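You operate a simulated robot arm through the tools that you are given. There is no shell and no other tool.

You are at the controls of a simulated robot arm. One attempt, no reset.

JOB
Seat the caged wheel's bead and fill it to the pressure on its label.
Fine: regulator at the label's mark, chuck on the valve, guard shut, then hold the green button.

It is judged by the outcome, as a careful person would: the job done as asked, and still so three seconds after it is handed in. It fails if anything else is knocked over, pushed out of place, dropped, spilled or broken.

ROBOT AND FRAMES
A 6-joint arm with a four-finger gripper, fixed in place. Base frame: the origin is on the floor under the middle of its stand, x ahead of it, y to its left, z up. Units: mm, degrees, N and s.
It reaches about 1041 mm from its shoulder. Its first joint turns from -166.0 to 166.0 degrees. Payload 3.67 kg.
The TCP is the grasp point between the finger pads, 28 mm short of the fingertips. In the tool frame z runs along the fingers and y along their closing line. The gripper opens to 112 mm; its body begins 73 mm behind the TCP.
Orientation is that of the tool frame in the base frame, as [roll, pitch, yaw] about the fixed x, y, z axes, in that order (R = Rz(yaw) Ry(pitch) Rx(roll)). With the fingers straight down and closing along the base's y, the tool's x points along the base's -x, its y along +y and its z along -z.

CONTROLS
- The arm moves only by the tool move_arm. Its argument "increments" is a list of rows, each a list of 3 entries, a list of its own where there are three numbers: the shift along the base's x, y, z in mm, then the turn, a rotation vector about the base's x, y, z in degrees, then the finger opening in mm, from 0 to 112. In form: [[[dx, dy, dz], [rx, ry, rz], fingers], ...]. A call has 1 to 20 rows; each row shifts and turns the commanded pose from where the row before left it. Rows are played at 5 a second. More than 50 mm and 8.6 degrees between two rows, or a gripper value outside its range, and nothing of the call is played. Where a pose cannot be reached the arm comes as near as it can. A force on the tool above 40 N (or 10 N above the force at the start of the call, whichever is more), or a blocked arm, ends the call early, and 0.2 s more pass. Each finger travels about 102.5 mm/s and halts on what it meets, pressing with about 43 N; the grip force reading is that of the motor and also rises with nothing between the fingers. The clock runs only during rows and for 0.2 s after the last one: add rows that do not move to give the fingers time. It gives the time, the measured TCP pose, the force on the tool (base axes), the opening and the grip force at its end, in the units of the frame above (readings bear some noise), with the torque about the TCP (base axes, N m) and any sound that the robot's microphone picked up.
- Cameras (640 x 400 px; columns grow to the right, rows downward): "scene" is fixed at [397.9, -499.9, 1705.1]; the picture's right is [0.99, -0.16, 0.00], its down [-0.10, -0.61, -0.78] and it looks along [0.12, 0.77, -0.62] (base axes); focal length 345 px, centre (320, 200). "wrist" rides on the gripper at [60, -18, -104] in the tool frame; the picture's right is [0.29, 0.96, 0.00], its down [-0.80, 0.24, -0.55] and it looks along [-0.53, 0.16, 0.83] (tool axes); focal length 234 px, centre (320, 200). There is no depth. A picture from a camera that has moved, and an enlarged one, comes with that camera's place and axes in the base frame and with its lens.
- camera(camera): a new picture of that camera. The clock stands still meanwhile.
- zoom(camera, box): a new picture of the part [left, top, right, bottom] of that camera's present view, enlarged. The clock stands still meanwhile.
- sign_off(): hands the job in; it is judged then, once.

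Nothing tells you positions but the pictures and the camera data. Unless the task says otherwise, let go and move clear before handing in.

The tools are called after "Request:" as a command line: name --argument value ..., lists and objects as JSON in quotes. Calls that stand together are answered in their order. move_arm: Moves the arm, as the interface text tells. Its arguments: {"type":"object","properties":{"increments":{"type":"array","items":{"type":"array"}}},"required":["increments"]} The other tools are called the same way: camera (camera) takes a picture; zoom (camera, box) takes an enlarged picture of a part of a camera's view; sign_off () hands the job in.

At the start:

```text
t: 0.0
tool_pos: [403.8, 123.3, 1278.7]
ee_rot: [179.9, -0.2, 180.0]
contact_force: [0.2, 0.0, 1.0]
ft_torque: [0.02, 0.02, -0.01]
opening: 111.9
finger_force: 0.0
```

scene: 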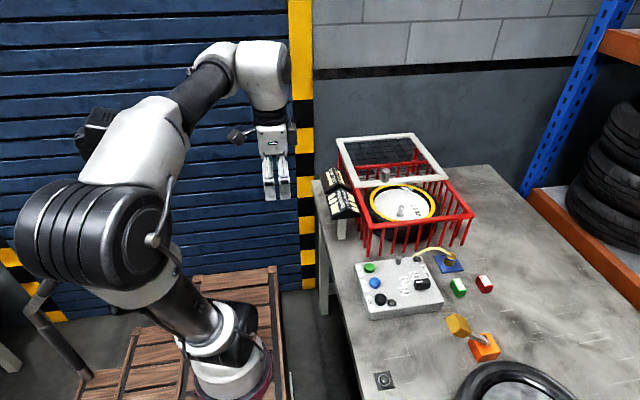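
wrist: 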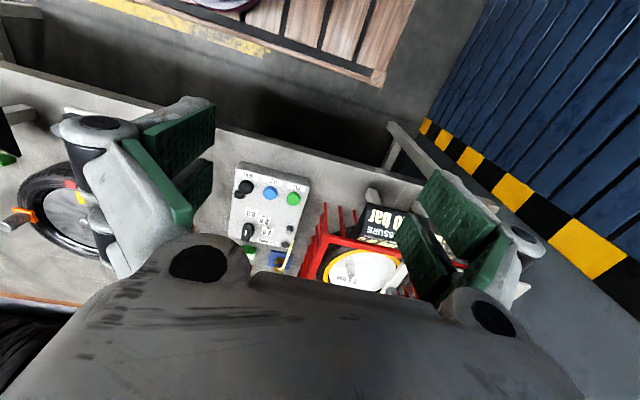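

I see a bench with a red cage holding a wheel, a control box with coloured buttons and knobs, a blue chuck dock with a yellow hose, and some small items. I'll zoom in to read labels and find geometry before moving.

Request:
zoom --camera "scene" --box '[340, 240, 500, 340]'

Request:
zoom --camera "scene" --box '[310, 125, 480, 260]'

Request:
zoom --camera "wrist" --box '[210, 150, 450, 300]'

Request:
zoom --camera "scene" --box '[360, 330, 560, 400]'

```text
4.00 times, centred on (420, 290) of scene
camera zoom: at [397.9, -499.9, 1705.1], right [0.99, -0.16, 0.0], down [-0.1, -0.61, -0.78], along [0.12, 0.77, -0.62], focal length 1380 px, centre (-80, -160)
```

zoom: 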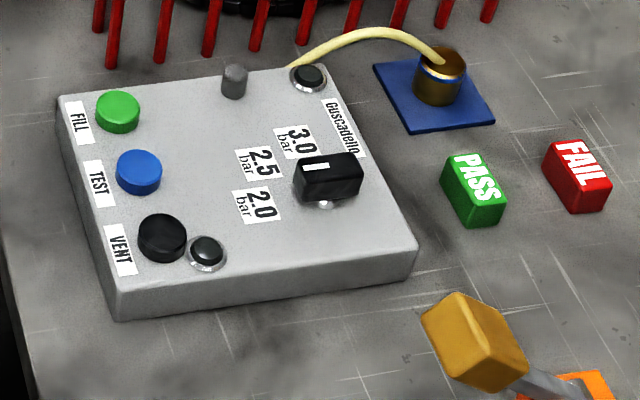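

```text
2.96 times, centred on (395, 192) of scene
camera zoom: at [397.9, -499.9, 1705.1], right [0.99, -0.16, 0.0], down [-0.1, -0.61, -0.78], along [0.12, 0.77, -0.62], focal length 1022 px, centre (98, 222)
```

zoom: 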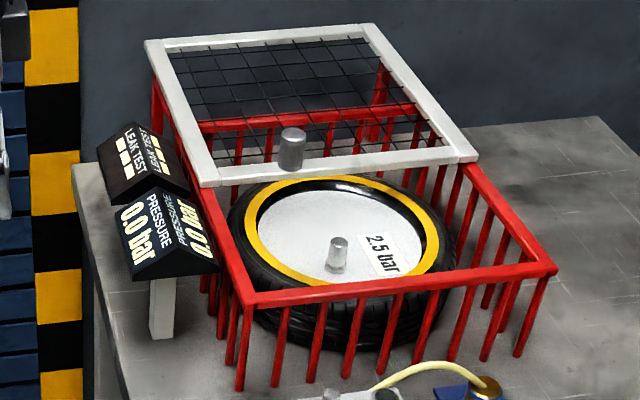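

```text
2.67 times, centred on (330, 225) of wrist
camera zoom: at [344.1, 105.5, 1382.5], right [-0.29, 0.96, 0.0], down [0.8, 0.24, 0.55], along [0.53, 0.16, -0.83], focal length 624 px, centre (293, 133)
```

zoom: 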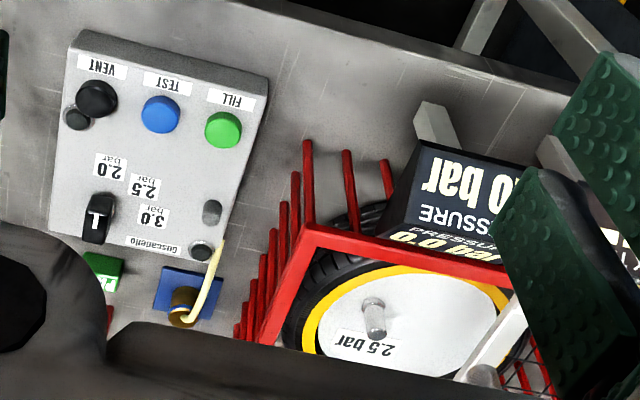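

```text
3.20 times, centred on (460, 365) of scene
camera zoom: at [397.9, -499.9, 1705.1], right [0.99, -0.16, 0.0], down [-0.1, -0.61, -0.78], along [0.12, 0.77, -0.62], focal length 1104 px, centre (-128, -328)
```

zoom: 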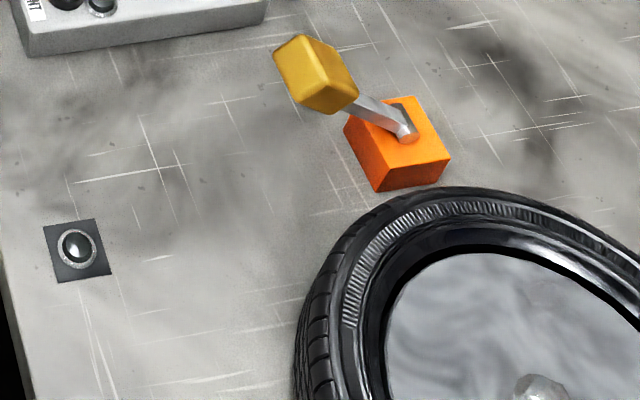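

The label reads 2.5 bar, and the box has FILL (green), TEST (blue) and VENT (black) buttons plus a regulator knob. The fill button is at about (645,133,935). I'll raise the arm over the bench so the wrist camera can locate everything.

Request:
move_arm --increments '[[[30, -10, 20], [0, 0, 0], 112], [[30, -10, 20], [0, 0, 0], 112], [[30, -10, 20], [0, 0, 0], 112], [[30, -10, 20], [0, 0, 0], 112], [[30, -10, 20], [0, 0, 0], 112]]'

Request:
camera --camera "wrist"

Request:
camera --camera "scene"

```text
t: 1.2
tool_pos: [553.1, 72.8, 1379.5]
ee_rot: [179.8, -0.1, -180.0]
contact_force: [-0.5, -0.8, 0.5]
ft_torque: [0.03, -0.04, -0.01]
opening: 111.9
finger_force: 0.2
```

```text
taken
camera wrist: at [493.0, 54.6, 1483.9], right [-0.29, 0.96, 0.0], down [0.8, 0.24, 0.55], along [0.53, 0.16, -0.83], focal length 234 px, centre (320, 200)
```

wrist: 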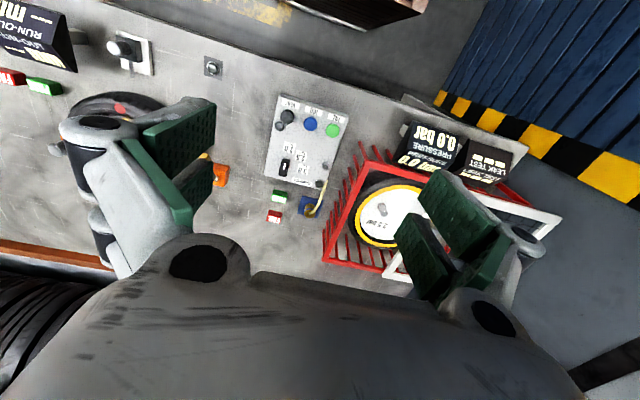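

```text
taken
```

scene: 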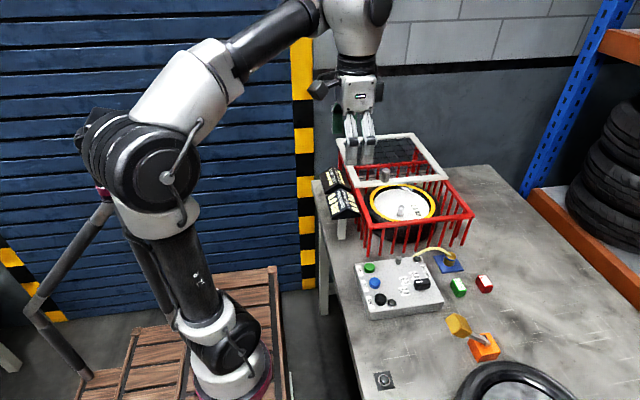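

The panel, the blue dock with the chuck and the cage with its lid are all in view; another run-out station to the -y side looks unrelated. I'll shift the wrist camera over the cage for a clear look.

Request:
move_arm --increments '[[[0, 40, 0], [0, 0, 0], 112], [[0, 40, 0], [0, 0, 0], 112], [[0, 40, 0], [0, 0, 0], 112], [[0, 40, 0], [0, 0, 0], 112], [[0, 40, 0], [0, 0, 0], 112]]'

Request:
camera --camera "wrist"

Request:
zoom --camera "wrist" --box '[200, 80, 440, 230]'

Request:
zoom --camera "wrist" --box '[240, 150, 400, 250]'

```text
t: 2.4
tool_pos: [552.6, 274.7, 1379.1]
ee_rot: [179.8, 0.1, -180.0]
contact_force: [0.3, -1.3, 0.5]
ft_torque: [0.08, -0.03, 0.01]
opening: 111.9
finger_force: 0.1
```

```text
taken
camera wrist: at [492.6, 255.6, 1482.4], right [-0.29, 0.96, 0.0], down [0.8, 0.24, 0.55], along [0.53, 0.16, -0.83], focal length 234 px, centre (320, 200)
```

wrist: 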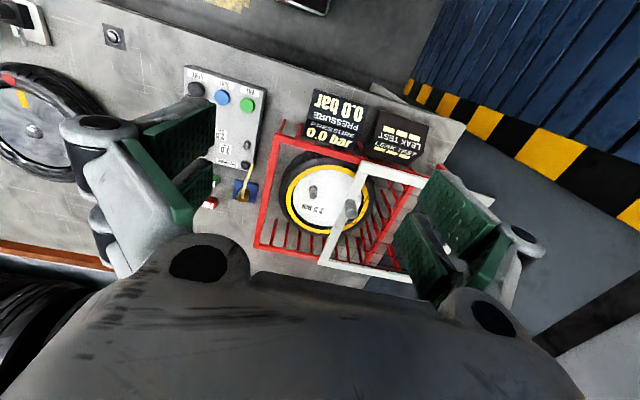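

```text
2.67 times, centred on (320, 155) of wrist
camera zoom: at [492.6, 255.6, 1482.4], right [-0.29, 0.96, 0.0], down [0.8, 0.24, 0.55], along [0.53, 0.16, -0.83], focal length 624 px, centre (320, 320)
```

zoom: 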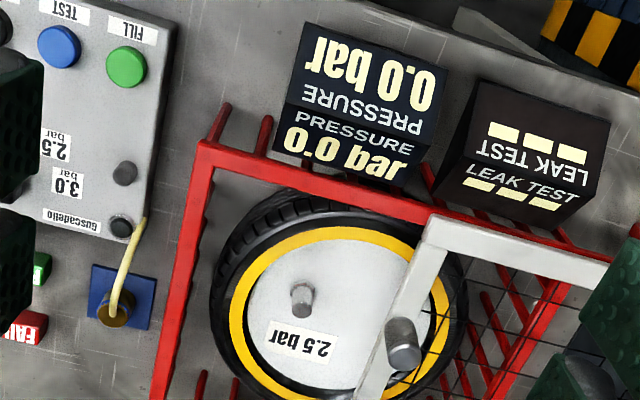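

```text
4.00 times, centred on (320, 200) of wrist
camera zoom: at [492.6, 255.6, 1482.4], right [-0.29, 0.96, 0.0], down [0.8, 0.24, 0.55], along [0.53, 0.16, -0.83], focal length 937 px, centre (320, 200)
```

zoom: 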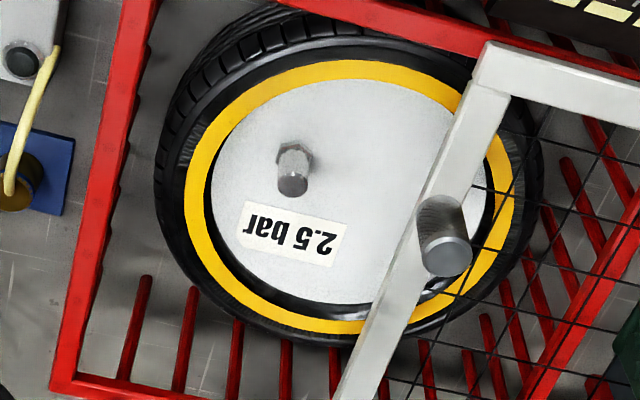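

The valve stem is around (808,332,972), the lid knob around (763,409,1078), the chuck around (903,148,923), and the regulator around (767,42,940). The guard looks like it slides about 180 mm along -y to close. I'll bring the wrist camera close to the panel to read the regulator pointer.

Request:
move_arm --increments '[[[10, -31, -30], [0, 0, 0], 112], [[10, -31, -30], [0, 0, 0], 112], [[10, -31, -30], [0, 0, 0], 112], [[10, -31, -30], [0, 0, 0], 112], [[10, -31, -30], [0, 0, 0], 112], [[10, -31, -30], [0, 0, 0], 112], [[10, -31, -30], [0, 0, 0], 112], [[10, -31, -30], [0, 0, 0], 112]]'

Request:
camera --camera "wrist"

Request:
zoom --camera "wrist" --box '[240, 130, 400, 230]'

```text
t: 4.2
tool_pos: [634.6, 25.2, 1137.0]
ee_rot: [179.9, 0.0, -179.8]
contact_force: [-0.7, 0.3, -0.9]
ft_torque: [-0.02, -0.02, -0.02]
opening: 112.0
finger_force: 0.1
```

```text
taken
camera wrist: at [574.1, 5.1, 1240.9], right [-0.29, 0.96, 0.0], down [0.8, 0.24, 0.55], along [0.53, 0.16, -0.83], focal length 234 px, centre (320, 200)
```

wrist: 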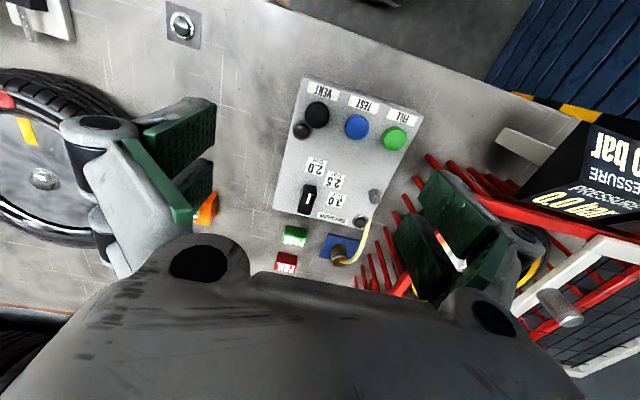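

```text
4.00 times, centred on (320, 180) of wrist
camera zoom: at [574.1, 5.1, 1240.9], right [-0.29, 0.96, 0.0], down [0.8, 0.24, 0.55], along [0.53, 0.16, -0.83], focal length 937 px, centre (320, 280)
```

zoom: 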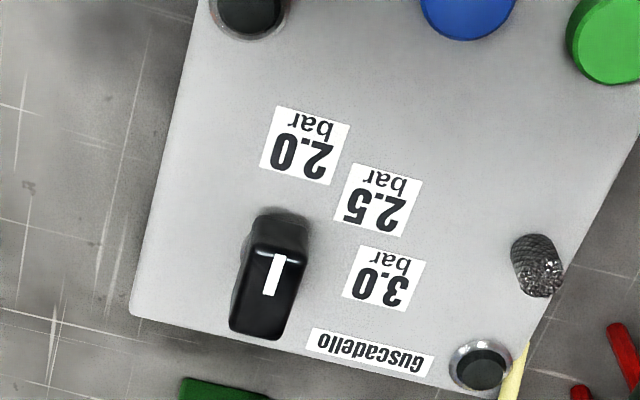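

The regulator pointer is at 2.0 and needs to move clockwise to 2.5, which from the label positions is about 45°. Before gripping it I'll check how the finger pads are laid out and look again at the panel.

Request:
zoom --camera "wrist" --box '[60, 80, 300, 230]'

Request:
zoom --camera "wrist" --box '[340, 140, 580, 290]'

Request:
zoom --camera "scene" --box '[310, 60, 470, 160]'

Request:
camera --camera "scene"

```text
2.67 times, centred on (180, 155) of wrist
camera zoom: at [574.1, 5.1, 1240.9], right [-0.29, 0.96, 0.0], down [0.8, 0.24, 0.55], along [0.53, 0.16, -0.83], focal length 624 px, centre (693, 320)
```

zoom: 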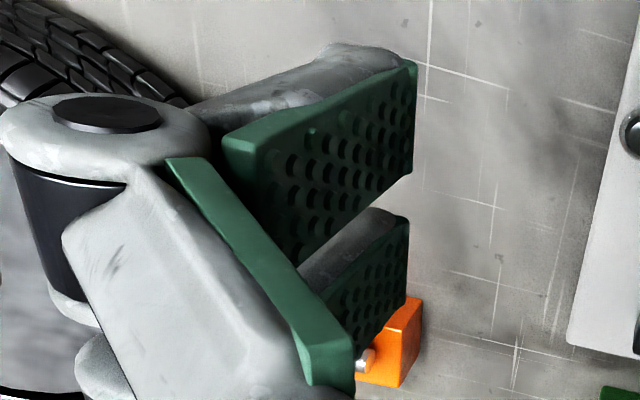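

```text
2.67 times, centred on (460, 215) of wrist
camera zoom: at [574.1, 5.1, 1240.9], right [-0.29, 0.96, 0.0], down [0.8, 0.24, 0.55], along [0.53, 0.16, -0.83], focal length 624 px, centre (-53, 160)
```

zoom: 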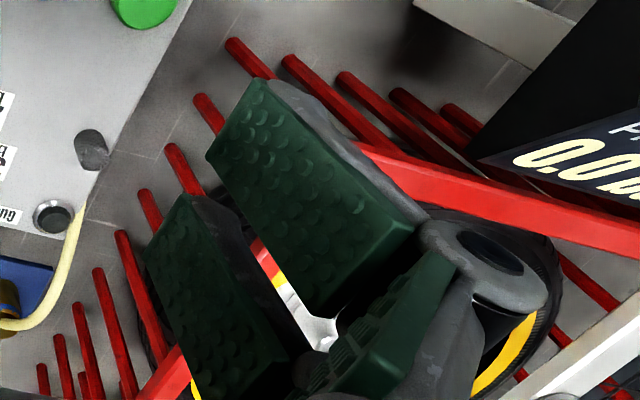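

```text
4.00 times, centred on (390, 110) of scene
camera zoom: at [397.9, -499.9, 1705.1], right [0.99, -0.16, 0.0], down [-0.1, -0.61, -0.78], along [0.12, 0.77, -0.62], focal length 1380 px, centre (40, 560)
```

zoom: 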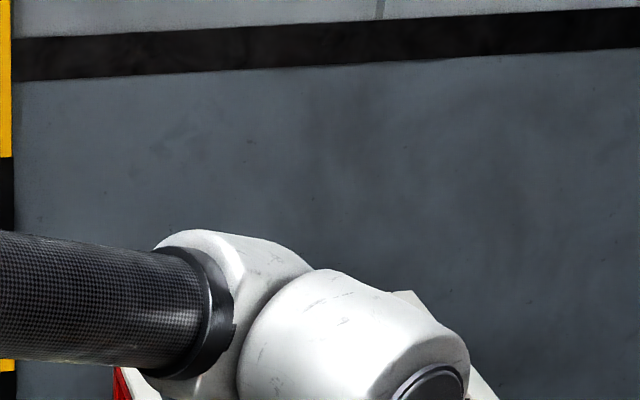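

```text
taken
```

scene: 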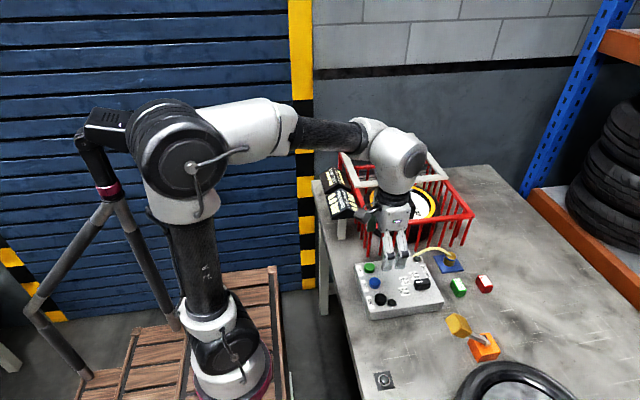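

The pads are two per side with a small gap, good for gripping the roughly 19 × 36 mm bar knob at (765,42), top z≈955. I'll move above it with the fingers partly open and check alignment.

Request:
move_arm --increments '[[[26, 3.4, -20], [0, 0, 0], 64], [[26, 3.4, -20], [0, 0, 0], 64], [[26, 3.4, -20], [0, 0, 0], 64], [[26, 3.4, -20], [0, 0, 0], 64], [[26.4, 3.6, -20], [0, 0, 0], 64], [[0, 0, 0], [0, 0, 0], 64]]'

Request:
camera --camera "wrist"

Request:
zoom --camera "scene" --box '[340, 200, 500, 300]'

```text
t: 5.6
tool_pos: [764.7, 43.4, 1036.7]
ee_rot: [179.9, 0.0, -179.9]
contact_force: [0.5, 0.8, 0.4]
ft_torque: [0.06, -0.03, 0.04]
opening: 63.8
finger_force: 0.0
```

```text
taken
camera wrist: at [703.9, 24.4, 1141.0], right [-0.29, 0.96, 0.0], down [0.8, 0.24, 0.55], along [0.53, 0.16, -0.83], focal length 234 px, centre (320, 200)
```

wrist: 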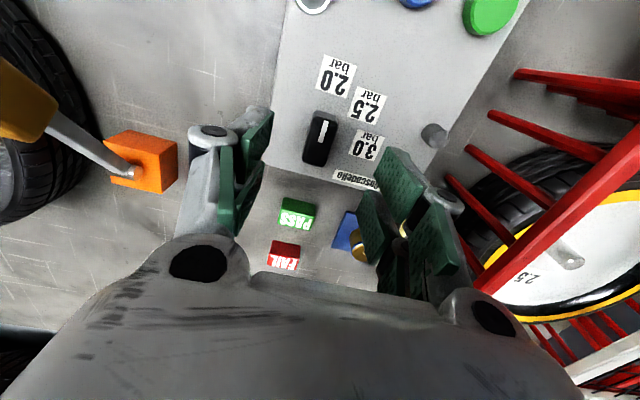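

```text
4.00 times, centred on (420, 250) of scene
camera zoom: at [397.9, -499.9, 1705.1], right [0.99, -0.16, 0.0], down [-0.1, -0.61, -0.78], along [0.12, 0.77, -0.62], focal length 1380 px, centre (-80, 0)
```

zoom: 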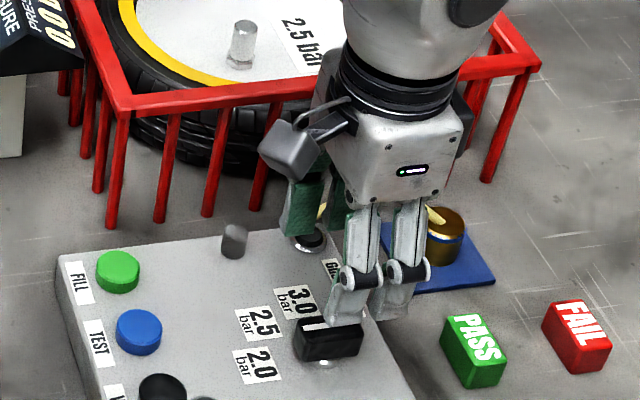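

The knob sits between the finger pairs. I'll zoom in to refine its centre and angle before descending.

Request:
zoom --camera "wrist" --box '[240, 50, 400, 150]'

Request:
zoom --camera "wrist" --box '[160, 90, 480, 290]'

```text
4.00 times, centred on (320, 100) of wrist
camera zoom: at [703.9, 24.4, 1141.0], right [-0.29, 0.96, 0.0], down [0.8, 0.24, 0.55], along [0.53, 0.16, -0.83], focal length 937 px, centre (320, 600)
```

zoom: 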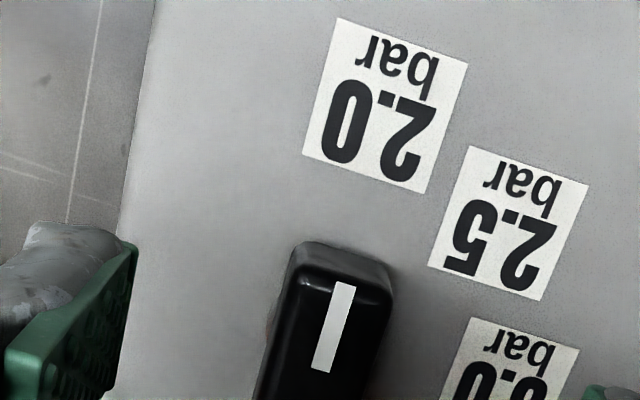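

```text
2.00 times, centred on (320, 190) of wrist
camera zoom: at [703.9, 24.4, 1141.0], right [-0.29, 0.96, 0.0], down [0.8, 0.24, 0.55], along [0.53, 0.16, -0.83], focal length 468 px, centre (320, 220)
```

zoom: 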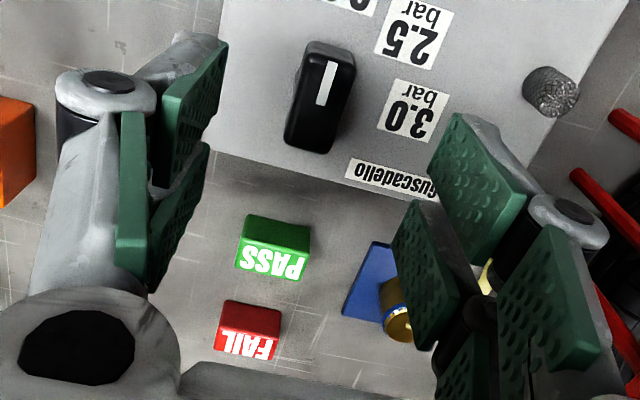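

The knob spans x 746–788, is centred near (767,43) and points at 181°. I'll descend around it.

Request:
move_arm --increments '[[[2, 0, -25], [0, 0, 0], 64], [[0, 0, -25], [0, 0, 0], 64], [[0, 0, -24], [0, 0, 0], 64], [[0, 0, 0], [0, 0, 0], 64]]'

Request:
camera --camera "wrist"

Request:
zoom --camera "scene" --box '[340, 200, 500, 300]'

```text
t: 6.6
tool_pos: [765.5, 45.6, 963.8]
ee_rot: [179.9, -0.1, -180.0]
contact_force: [0.2, 0.3, 0.5]
ft_torque: [0.02, -0.01, 0.01]
opening: 64.1
finger_force: 0.2
```

```text
taken
camera wrist: at [706.5, 25.4, 1067.9], right [-0.29, 0.96, 0.0], down [0.8, 0.24, 0.55], along [0.53, 0.16, -0.83], focal length 234 px, centre (320, 200)
```

wrist: 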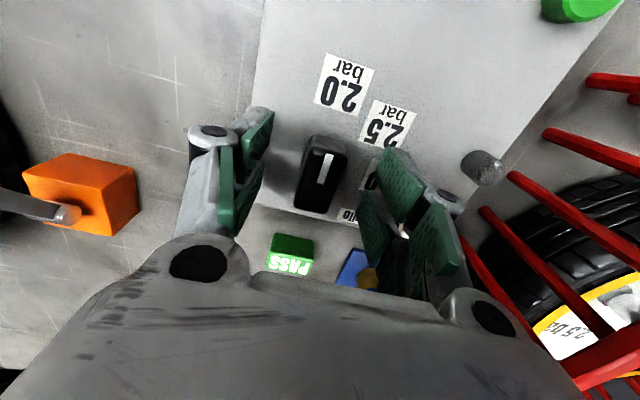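

```text
4.00 times, centred on (420, 250) of scene
camera zoom: at [397.9, -499.9, 1705.1], right [0.99, -0.16, 0.0], down [-0.1, -0.61, -0.78], along [0.12, 0.77, -0.62], focal length 1380 px, centre (-80, 0)
```

zoom: 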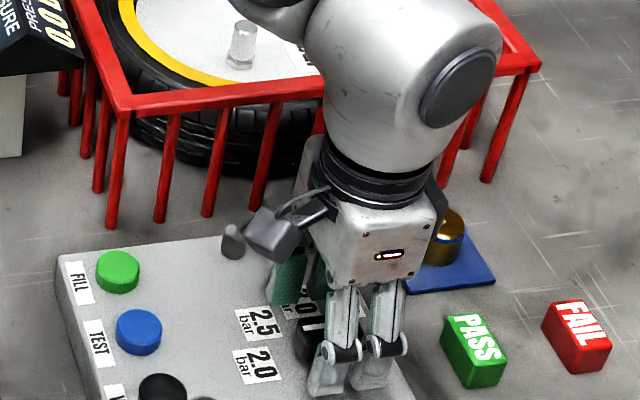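

The knob is between the pads with clearance on both sides. I'll close on it.

Request:
move_arm --increments '[[[0, 0, 0], [0, 0, 0], 40], [[0, 0, 0], [0, 0, 0], 26], [[0, 0, 0], [0, 0, 0], 14], [[0, 0, 0], [0, 0, 0], 14], [[0, 0, 0], [0, 0, 0], 14]]'

Request:
camera --camera "wrist"

```text
t: 7.8
tool_pos: [767.4, 45.1, 963.2]
ee_rot: [-180.0, 0.0, -179.9]
contact_force: [-0.9, 6.0, -2.4]
ft_torque: [0.27, -0.35, 0.05]
opening: 22.1
finger_force: 45.0
```

```text
taken
camera wrist: at [706.5, 25.8, 1068.0], right [-0.29, 0.96, 0.0], down [0.8, 0.24, 0.55], along [0.53, 0.16, -0.83], focal length 234 px, centre (320, 200)
```

wrist: 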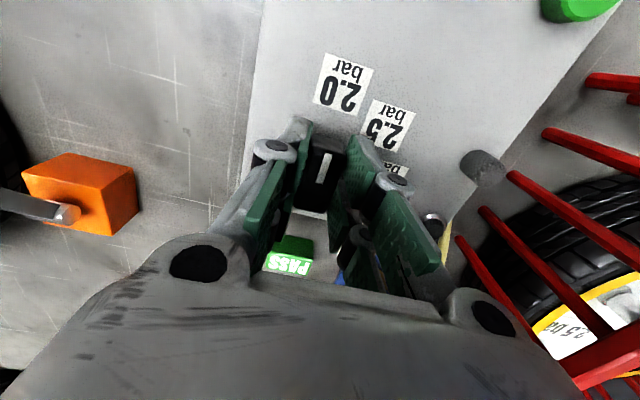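

I have the knob gripped at 22 mm. Now I'll turn it 45° clockwise, seen from above, towards 2.5.

Request:
move_arm --increments '[[[0, 0.5, 0], [0, 0, -7.5], 14], [[0, 0, 0], [0, 0, -7.5], 14], [[0, 0, 0], [0, 0, -7.5], 14], [[0, 0, 0], [0, 0, -7.5], 14], [[0, 0, 0], [0, 0, -7.5], 14], [[0, 0, 0], [0, 0, -7.5], 14], [[0, 0, 0], [0, 0, 0], 14]]'

Request:
camera --camera "wrist"

```text
t: 9.1
tool_pos: [767.3, 47.1, 964.2]
ee_rot: [179.6, -0.1, 140.6]
contact_force: [1.9, 19.1, -5.8]
ft_torque: [0.61, -0.07, 0.09]
opening: 22.1
finger_force: 44.7
stopped in row 6: the force on the tool passed its limit at 41 N (the readings are from after the stop); the commanded pose is now the measured one
```

```text
taken
camera wrist: at [709.1, 69.8, 1068.0], right [0.39, 0.92, 0.01], down [0.77, -0.32, 0.55], along [0.51, -0.21, -0.83], focal length 234 px, centre (320, 200)
```

wrist: 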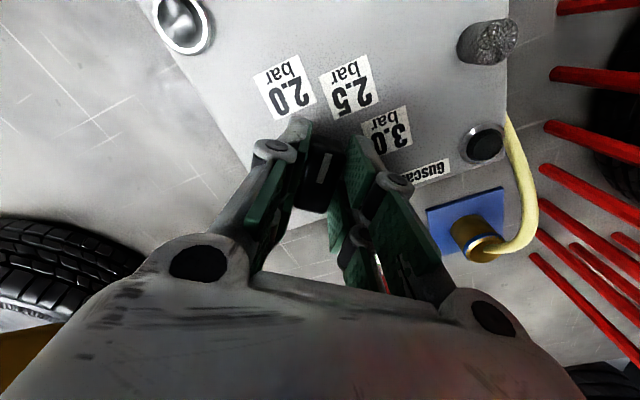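

The turn stopped at about 39° because the side force reached the limit; the knob's pivot is a few mm further +y than my centre. I'll release and check the pointer.

Request:
move_arm --increments '[[[0, 0, 0], [0, 0, 0], 30], [[0, 0, 0], [0, 0, 0], 50], [[0, 0, 0], [0, 0, 0], 64], [[0, 0, 0], [0, 0, 0], 64]]'

Request:
camera --camera "wrist"

Request:
zoom --camera "wrist" --box '[240, 50, 440, 250]'

```text
t: 10.1
tool_pos: [767.6, 45.7, 964.4]
ee_rot: [179.7, -0.1, 140.6]
contact_force: [0.7, 0.6, -0.1]
ft_torque: [0.03, -0.02, -0.06]
opening: 64.1
finger_force: 0.1
```

```text
taken
camera wrist: at [708.9, 68.3, 1068.3], right [0.39, 0.92, 0.0], down [0.77, -0.32, 0.55], along [0.51, -0.21, -0.83], focal length 234 px, centre (320, 200)
```

wrist: 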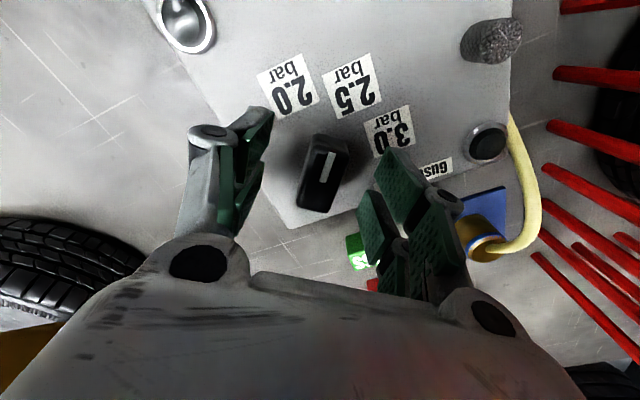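

```text
2.00 times, centred on (340, 150) of wrist
camera zoom: at [708.9, 68.3, 1068.3], right [0.39, 0.92, 0.0], down [0.77, -0.32, 0.55], along [0.51, -0.21, -0.83], focal length 468 px, centre (280, 300)
```

zoom: 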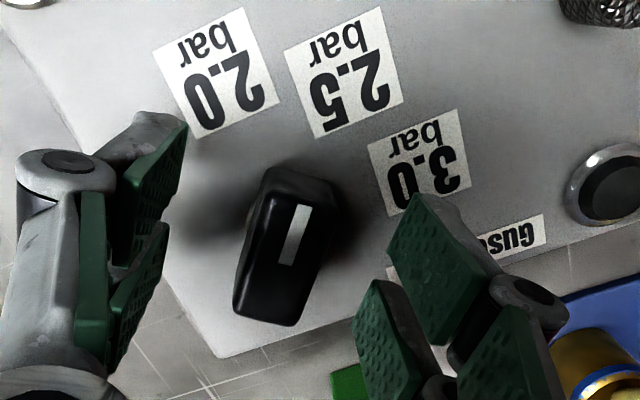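

The pointer is now at about 141–144°, between 2.0 and 2.5, and my grip centre is about 2 mm off. I'll shift to centre on the knob, regrip and finish the turn to 135°.

Request:
move_arm --increments '[[[1.2, 1.6, 0], [0, 0, 0], 64], [[0, 0, 0], [0, 0, 0], 44], [[0, 0, 0], [0, 0, 0], 30], [[0, 0, 0], [0, 0, 0], 16], [[0, 0, 0], [0, 0, 0], 16], [[0, 0, 0], [0, 0, 0], 16]]'

```text
t: 11.5
tool_pos: [767.5, 46.0, 964.3]
ee_rot: [179.9, -0.1, 140.6]
contact_force: [-0.5, -1.7, 0.0]
ft_torque: [-0.13, 0.06, -0.03]
opening: 21.8
finger_force: 44.8
```

The grip is now centred with almost no side load. I'll turn the remaining amount.

Request:
move_arm --increments '[[[0, 0, 0], [0, 0, -3], 16], [[0, 0, 0], [0, 0, -3], 16], [[0, 0, 0], [0, 0, 0], 16]]'

Request:
move_arm --increments '[[[0, 0, 0], [0, 0, 0], 30], [[0, 0, 0], [0, 0, 0], 50], [[0, 0, 0], [0, 0, 0], 64], [[0, 0, 0], [0, 0, 0], 64]]'

Request:
zoom --camera "wrist" --box '[240, 50, 440, 250]'

```text
t: 12.3
tool_pos: [767.2, 45.7, 963.9]
ee_rot: [179.7, -0.1, 134.5]
contact_force: [0.5, -0.1, 12.3]
ft_torque: [0.94, 0.85, -0.01]
opening: 22.1
finger_force: 45.0
```

```text
t: 13.3
tool_pos: [768.3, 46.7, 963.2]
ee_rot: [179.7, -0.1, 134.6]
contact_force: [-0.1, 0.3, -0.4]
ft_torque: [0.03, 0.02, -0.03]
opening: 64.2
finger_force: 0.1
```

```text
2.00 times, centred on (340, 150) of wrist
camera zoom: at [712.7, 75.6, 1067.3], right [0.48, 0.88, 0.0], down [0.73, -0.4, 0.55], along [0.49, -0.26, -0.83], focal length 468 px, centre (280, 300)
```

zoom: 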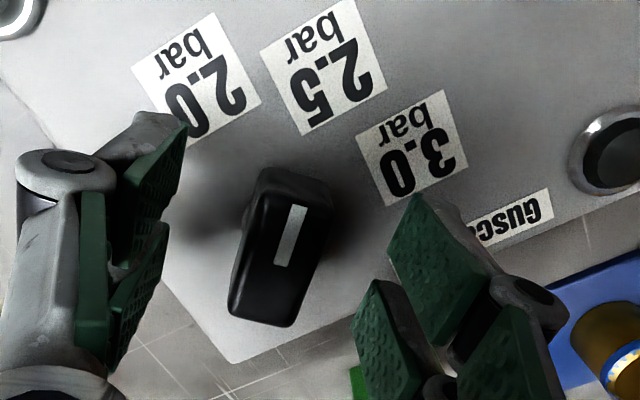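

The pointer now measures about 136°, right on 2.5. I'll lift away and verify from above.

Request:
move_arm --increments '[[[0, 0, 40], [0, 0, 0], 64], [[-10, 0, 40], [0, 0, 0], 64], [[-10, 0, 40], [0, 0, 8], 64], [[-10, 0, 20], [0, 0, 8], 64], [[-10, 0, 0], [0, 0, 8], 80], [[-10, 0, 0], [0, 0, 8], 112], [[-10, 0, 0], [0, 0, 8], 112], [[0, 0, 0], [0, 0, 5], 112]]'

Request:
camera --camera "wrist"

Request:
zoom --camera "wrist" --box '[240, 60, 400, 160]'

Request:
zoom --camera "scene" --box '[340, 240, 500, 340]'

```text
t: 15.1
tool_pos: [707.2, 47.1, 1103.9]
ee_rot: [179.7, -0.2, 179.7]
contact_force: [0.0, -0.7, 0.0]
ft_torque: [-0.01, 0.02, 0.03]
opening: 112.0
finger_force: 0.1
```

```text
taken
camera wrist: at [647.7, 27.7, 1207.4], right [-0.28, 0.96, 0.0], down [0.8, 0.23, 0.55], along [0.53, 0.16, -0.83], focal length 234 px, centre (320, 200)
```

wrist: 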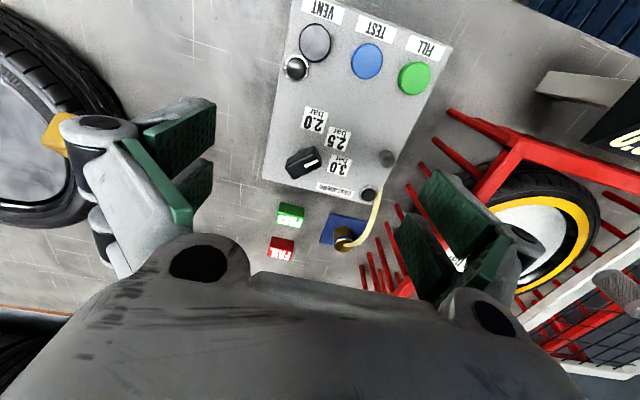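

```text
4.00 times, centred on (320, 110) of wrist
camera zoom: at [647.7, 27.7, 1207.4], right [-0.28, 0.96, 0.0], down [0.8, 0.23, 0.55], along [0.53, 0.16, -0.83], focal length 937 px, centre (320, 560)
```

zoom: 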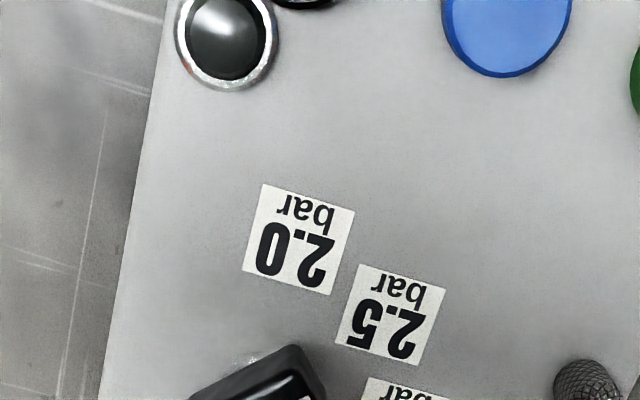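

```text
4.00 times, centred on (420, 290) of scene
camera zoom: at [397.9, -499.9, 1705.1], right [0.99, -0.16, 0.0], down [-0.1, -0.61, -0.78], along [0.12, 0.77, -0.62], focal length 1380 px, centre (-80, -160)
```

zoom: 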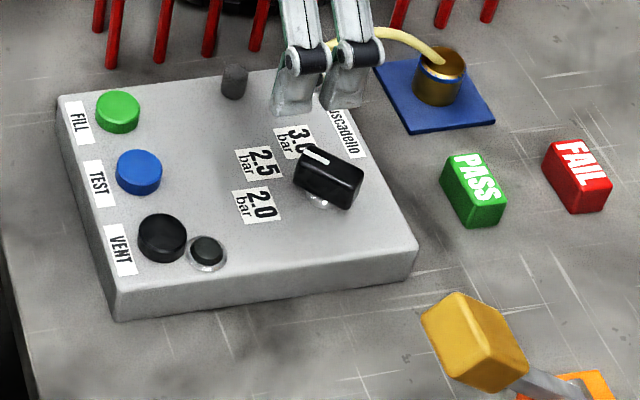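

Request:
zoom --camera "wrist" --box '[250, 90, 410, 190]'

Request:
zoom --camera "wrist" --box '[290, 170, 418, 250]'

```text
4.00 times, centred on (330, 140) of wrist
camera zoom: at [647.7, 27.7, 1207.4], right [-0.28, 0.96, 0.0], down [0.8, 0.23, 0.55], along [0.53, 0.16, -0.83], focal length 937 px, centre (280, 440)
```

zoom: 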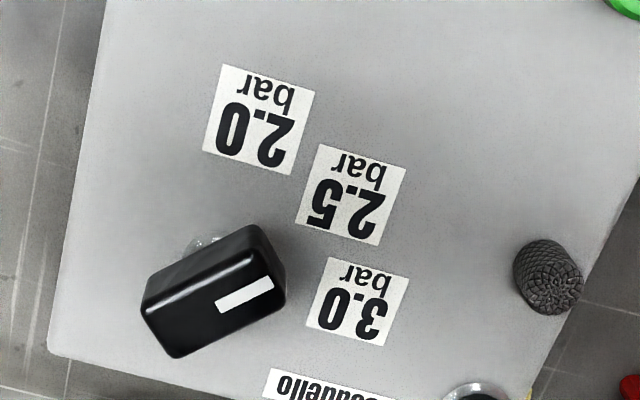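

```text
5.00 times, centred on (354, 210) of wrist
camera zoom: at [647.7, 27.7, 1207.4], right [-0.28, 0.96, 0.0], down [0.8, 0.23, 0.55], along [0.53, 0.16, -0.83], focal length 1171 px, centre (150, 150)
```

zoom: 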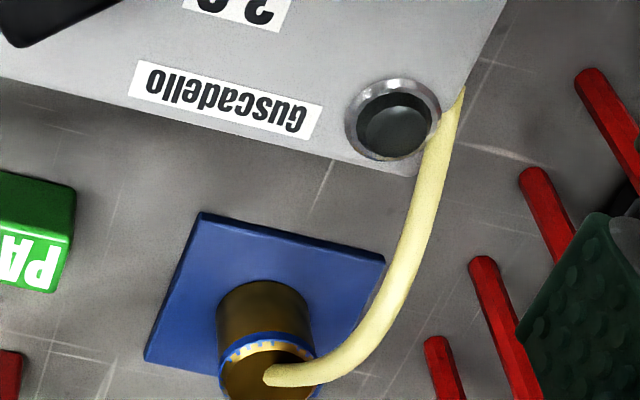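

The knob is on 2.5. Next is the chuck: its axis is near (902,145), top z≈925, base z≈885, standing in the blue dock. I'll turn the gripper so it closes along x with its camera facing away from the cage, and move above the dock.

Request:
move_arm --increments '[[[17.7, 8.9, -2], [0, 0, 8.2], 90], [[17.7, 8.9, -2], [0, 0, 8.2], 80], [[17.7, 8.9, -2], [0, 0, 8.2], 70], [[17.7, 8.9, -2], [0, 0, 8.2], 70], [[17.7, 8.9, -2], [0, 0, 8.2], 70], [[17.7, 8.9, -2], [0, 0, 8.2], 70], [[17.7, 8.9, -2], [0, 0, 8.2], 70], [[17.7, 8.9, -2], [0, 0, 8.2], 70], [[17.7, 8.9, -2], [0, 0, 8.2], 70], [[17.7, 8.9, -2], [0, 0, 8.2], 70], [[17.7, 8.9, -2], [0, 0, 8.2], 70], [[0, 0, 0], [0, 0, 0], 70]]'

Request:
camera --camera "wrist"

Request:
camera --camera "scene"

```text
t: 17.7
tool_pos: [902.6, 146.0, 1082.2]
ee_rot: [179.7, -0.1, -90.0]
contact_force: [0.1, -0.7, -0.1]
ft_torque: [0.01, -0.01, 0.02]
opening: 69.7
finger_force: 0.0
```

```text
taken
camera wrist: at [920.3, 84.5, 1185.5], right [-0.96, -0.29, 0.0], down [-0.24, 0.8, 0.55], along [-0.16, 0.53, -0.83], focal length 234 px, centre (320, 200)
```

wrist: 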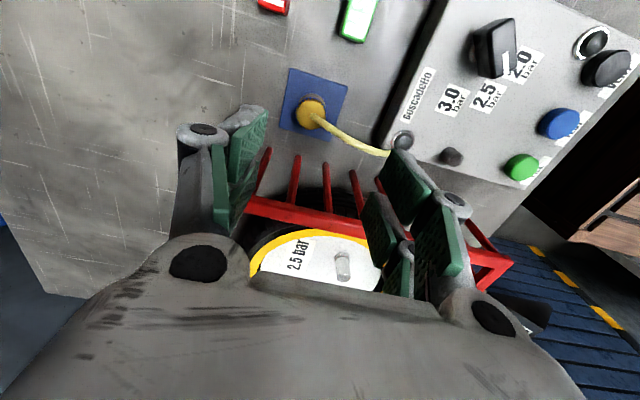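

```text
taken
```

scene: 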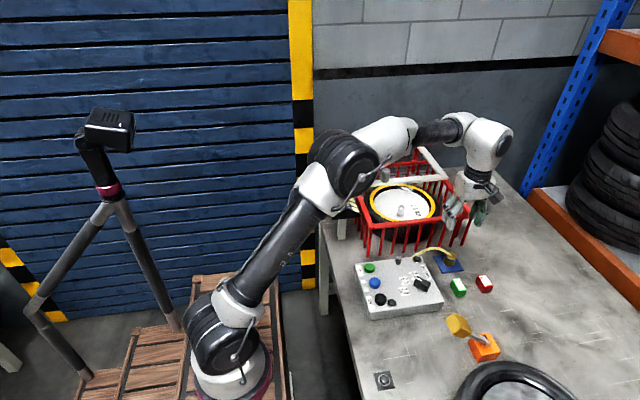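

The pose is reachable and the chuck is visible between the finger pairs. I'll zoom in to get its axis more precisely.

Request:
zoom --camera "wrist" --box '[240, 50, 400, 150]'

Request:
zoom --camera "wrist" --box '[160, 90, 480, 290]'

Request:
zoom --camera "scene" --box '[320, 100, 520, 280]'

```text
4.00 times, centred on (320, 100) of wrist
camera zoom: at [920.3, 84.5, 1185.5], right [-0.96, -0.29, 0.0], down [-0.24, 0.8, 0.55], along [-0.16, 0.53, -0.83], focal length 937 px, centre (320, 600)
```

zoom: 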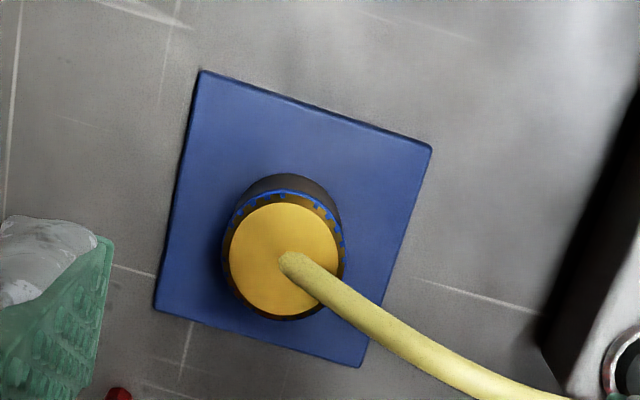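

```text
2.00 times, centred on (320, 190) of wrist
camera zoom: at [920.3, 84.5, 1185.5], right [-0.96, -0.29, 0.0], down [-0.24, 0.8, 0.55], along [-0.16, 0.53, -0.83], focal length 468 px, centre (320, 220)
```

zoom: 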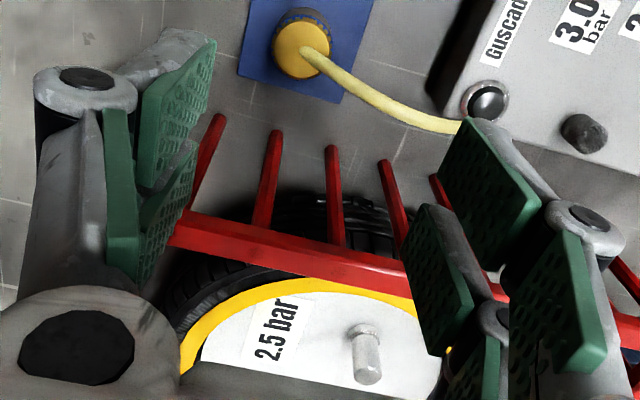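

```text
2.22 times, centred on (420, 190) of scene
camera zoom: at [397.9, -499.9, 1705.1], right [0.99, -0.16, 0.0], down [-0.1, -0.61, -0.78], along [0.12, 0.77, -0.62], focal length 766 px, centre (98, 222)
```

zoom: 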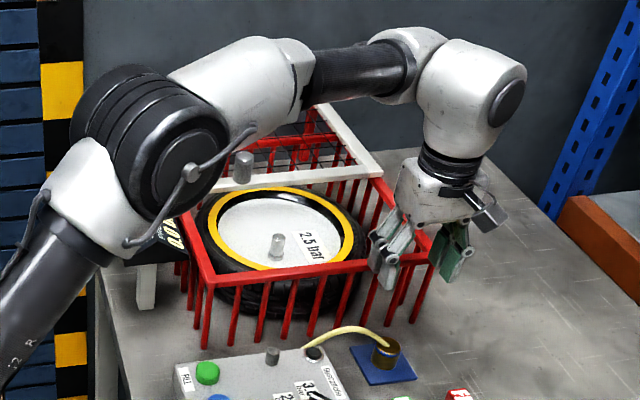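

From close up, the chuck and dock plate both centre at about (911,148). I'll shift there and come partway down to re-check.

Request:
move_arm --increments '[[[4.3, 1.6, -25], [0, 0, 0], 64], [[4.3, 1.6, -25], [0, 0, 0], 64], [[0, 0, -30], [0, 0, 0], 64], [[0, 0, 0], [0, 0, 0], 64]]'

Request:
camera --camera "wrist"

Request:
zoom --camera "wrist" --box '[160, 50, 480, 250]'

```text
t: 18.7
tool_pos: [909.5, 149.1, 1001.8]
ee_rot: [179.8, -0.1, -90.2]
contact_force: [-0.7, 1.0, 0.0]
ft_torque: [0.01, -0.02, -0.03]
opening: 64.0
finger_force: 0.1
```

```text
taken
camera wrist: at [928.4, 88.5, 1106.2], right [-0.96, -0.28, 0.0], down [-0.23, 0.8, 0.55], along [-0.16, 0.53, -0.83], focal length 234 px, centre (320, 200)
```

wrist: 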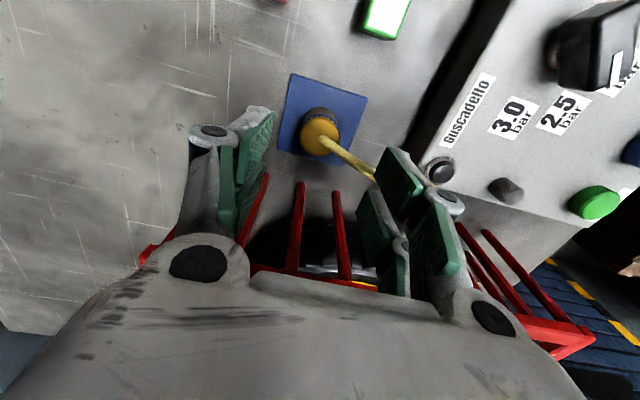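

```text
2.00 times, centred on (320, 150) of wrist
camera zoom: at [928.4, 88.5, 1106.2], right [-0.96, -0.28, 0.0], down [-0.23, 0.8, 0.55], along [-0.16, 0.53, -0.83], focal length 468 px, centre (320, 300)
```

zoom: 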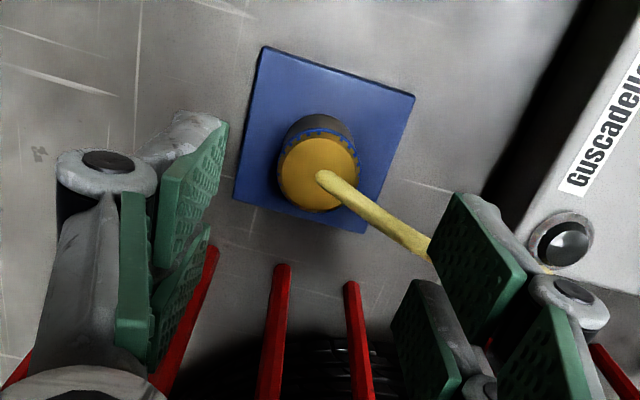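

The chuck centre at (911.5,146.5) matches the gripper. I'll make a small correction and descend so the fingertips stay a few mm above the dock plate.

Request:
move_arm --increments '[[[1, -1.5, -20], [0, 0, 0], 64], [[0, 0, -20], [0, 0, 0], 64], [[0, 0, -20], [0, 0, 0], 64], [[0, 0, -20], [0, 0, 0], 64], [[0, 0, 0], [0, 0, 0], 64]]'

Request:
camera --camera "wrist"

Request:
zoom --camera "scene" --box '[360, 170, 520, 290]'

```text
t: 19.9
tool_pos: [911.0, 147.2, 922.8]
ee_rot: [179.8, -0.1, -90.1]
contact_force: [0.8, 0.7, -0.1]
ft_torque: [0.03, -0.01, 0.01]
opening: 64.0
finger_force: 0.2
```

```text
taken
camera wrist: at [930.6, 85.7, 1025.7], right [-0.96, -0.28, 0.0], down [-0.23, 0.8, 0.55], along [-0.16, 0.53, -0.83], focal length 234 px, centre (320, 200)
```

wrist: 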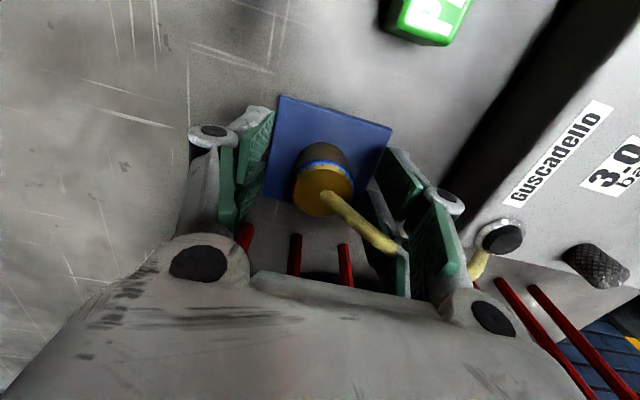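

```text
3.33 times, centred on (440, 230) of scene
camera zoom: at [397.9, -499.9, 1705.1], right [0.99, -0.16, 0.0], down [-0.1, -0.61, -0.78], along [0.12, 0.77, -0.62], focal length 1150 px, centre (-80, 100)
```

zoom: 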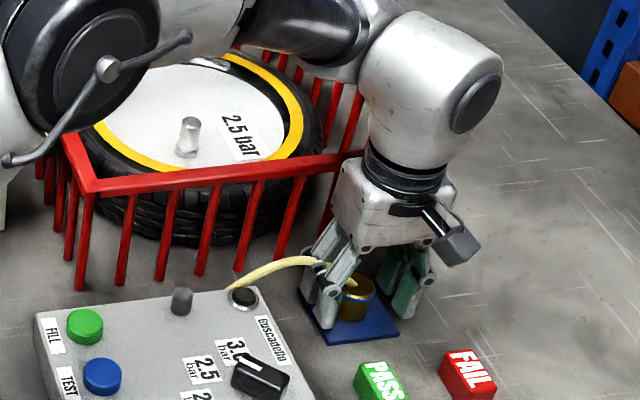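

The pads straddle the chuck, the hose passes between the fingers, and there is no contact force. I'll close on the chuck.

Request:
move_arm --increments '[[[0, 0, 0], [0, 0, 0], 48], [[0, 0, 0], [0, 0, 0], 36], [[0, 0, 0], [0, 0, 0], 26], [[0, 0, 0], [0, 0, 0], 20], [[0, 0, 0], [0, 0, 0], 20]]'

Request:
camera --camera "wrist"

```text
t: 21.1
tool_pos: [912.1, 146.4, 921.5]
ee_rot: [179.7, -0.1, -90.2]
contact_force: [-0.7, 0.5, 1.6]
ft_torque: [0.01, -0.02, -0.01]
opening: 31.2
finger_force: 43.3
```

```text
taken
camera wrist: at [930.6, 85.8, 1025.9], right [-0.96, -0.28, 0.0], down [-0.23, 0.8, 0.55], along [-0.16, 0.53, -0.83], focal length 234 px, centre (320, 200)
```

wrist: 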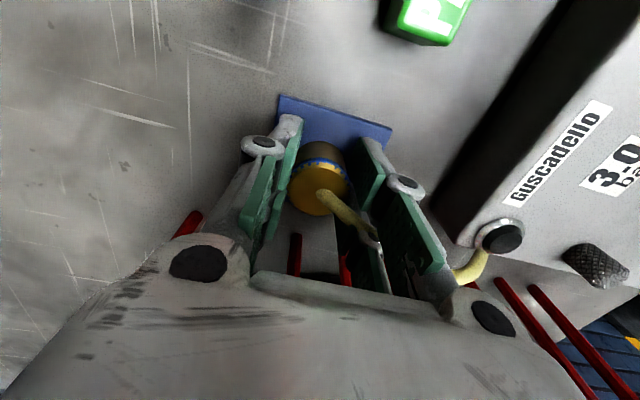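

The chuck is held at 31 mm. I'll lift straight up to clear the cage and check it came along.

Request:
move_arm --increments '[[[0, 0, 15], [0, 0, 0], 20], [[0, 0, 25], [0, 0, 0], 20], [[0, 0, 40], [0, 0, 0], 20], [[0, 0, 40], [0, 0, 0], 20], [[0, 0, 40], [0, 0, 0], 20], [[0, 0, 40], [0, 0, 0], 20], [[0, 0, 0], [0, 0, 0], 20]]'

Request:
camera --camera "wrist"

Request:
camera --camera "scene"

```text
t: 22.7
tool_pos: [911.6, 146.0, 1124.6]
ee_rot: [179.7, 0.0, -90.2]
contact_force: [0.3, 0.1, -0.4]
ft_torque: [-0.01, 0.02, -0.03]
opening: 31.3
finger_force: 42.6
```

```text
taken
camera wrist: at [930.0, 83.9, 1228.8], right [-0.96, -0.28, 0.01], down [-0.23, 0.8, 0.55], along [-0.16, 0.53, -0.83], focal length 234 px, centre (320, 200)
```

wrist: 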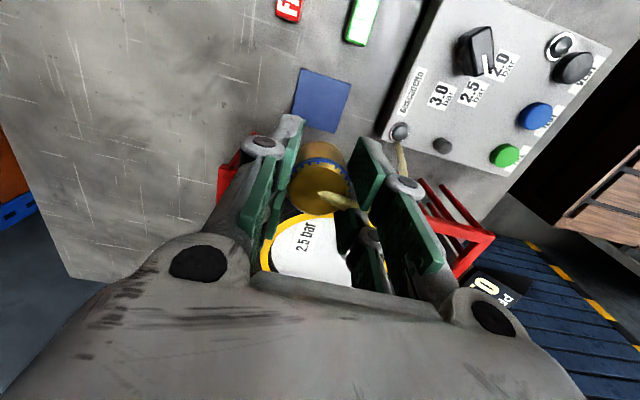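

```text
taken
```

scene: 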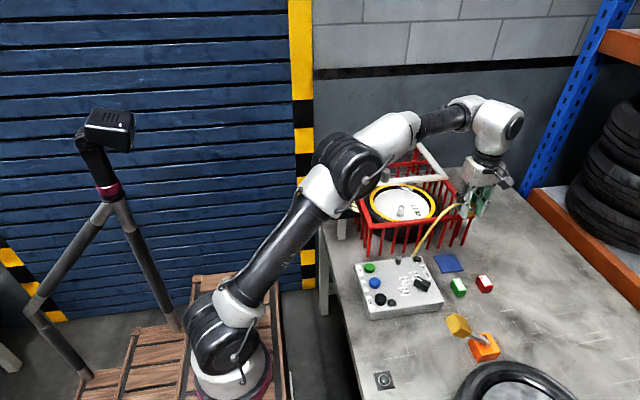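

The chuck is in hand and the hose follows. I'll move above the valve at this height and locate it precisely.

Request:
move_arm --increments '[[[-20.3, 36.5, 0], [0, 0, 0], 20], [[-20.3, 36.5, 0], [0, 0, 0], 20], [[-20.3, 36.5, 0], [0, 0, 0], 20], [[-20.3, 36.5, 0], [0, 0, 0], 20], [[-20.3, 36.5, 0], [0, 0, 0], 20], [[0, 0, 0], [0, 0, 0], 20]]'

Request:
camera --camera "wrist"

Request:
zoom --camera "wrist" --box '[240, 60, 400, 160]'

Request:
camera --camera "scene"

```text
t: 24.1
tool_pos: [811.0, 328.2, 1123.5]
ee_rot: [179.8, -0.1, -90.2]
contact_force: [-0.3, -0.1, -1.0]
ft_torque: [0.01, 0.04, 0.0]
opening: 31.0
finger_force: 43.1
```

```text
taken
camera wrist: at [828.7, 267.3, 1227.1], right [-0.96, -0.28, 0.0], down [-0.23, 0.8, 0.55], along [-0.16, 0.53, -0.83], focal length 234 px, centre (320, 200)
```

wrist: 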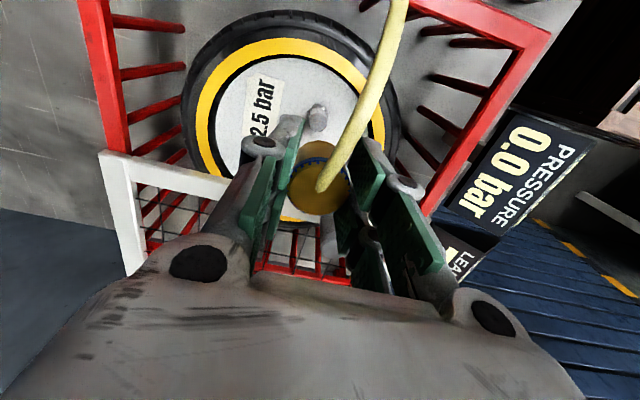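

```text
4.00 times, centred on (320, 110) of wrist
camera zoom: at [828.7, 267.3, 1227.1], right [-0.96, -0.28, 0.0], down [-0.23, 0.8, 0.55], along [-0.16, 0.53, -0.83], focal length 937 px, centre (320, 560)
```

zoom: 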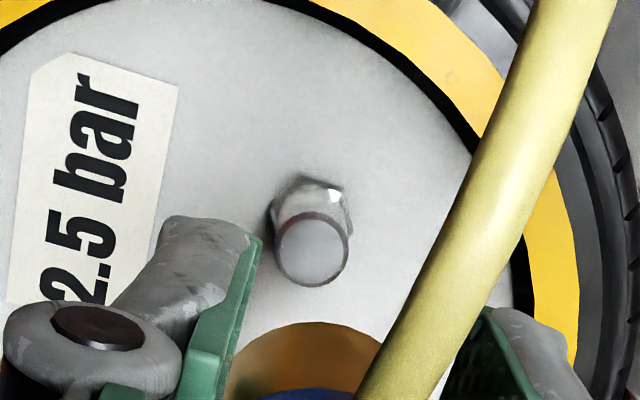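

```text
taken
```

scene: 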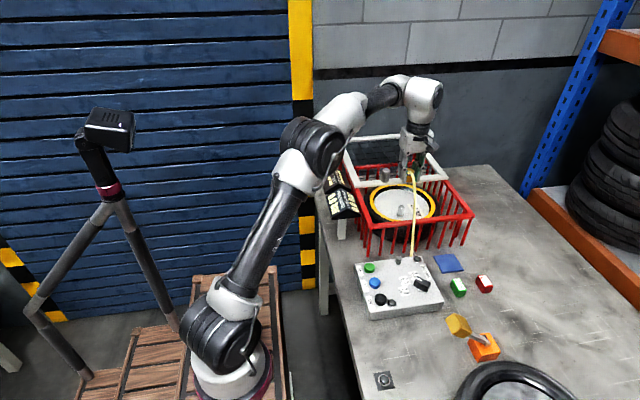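

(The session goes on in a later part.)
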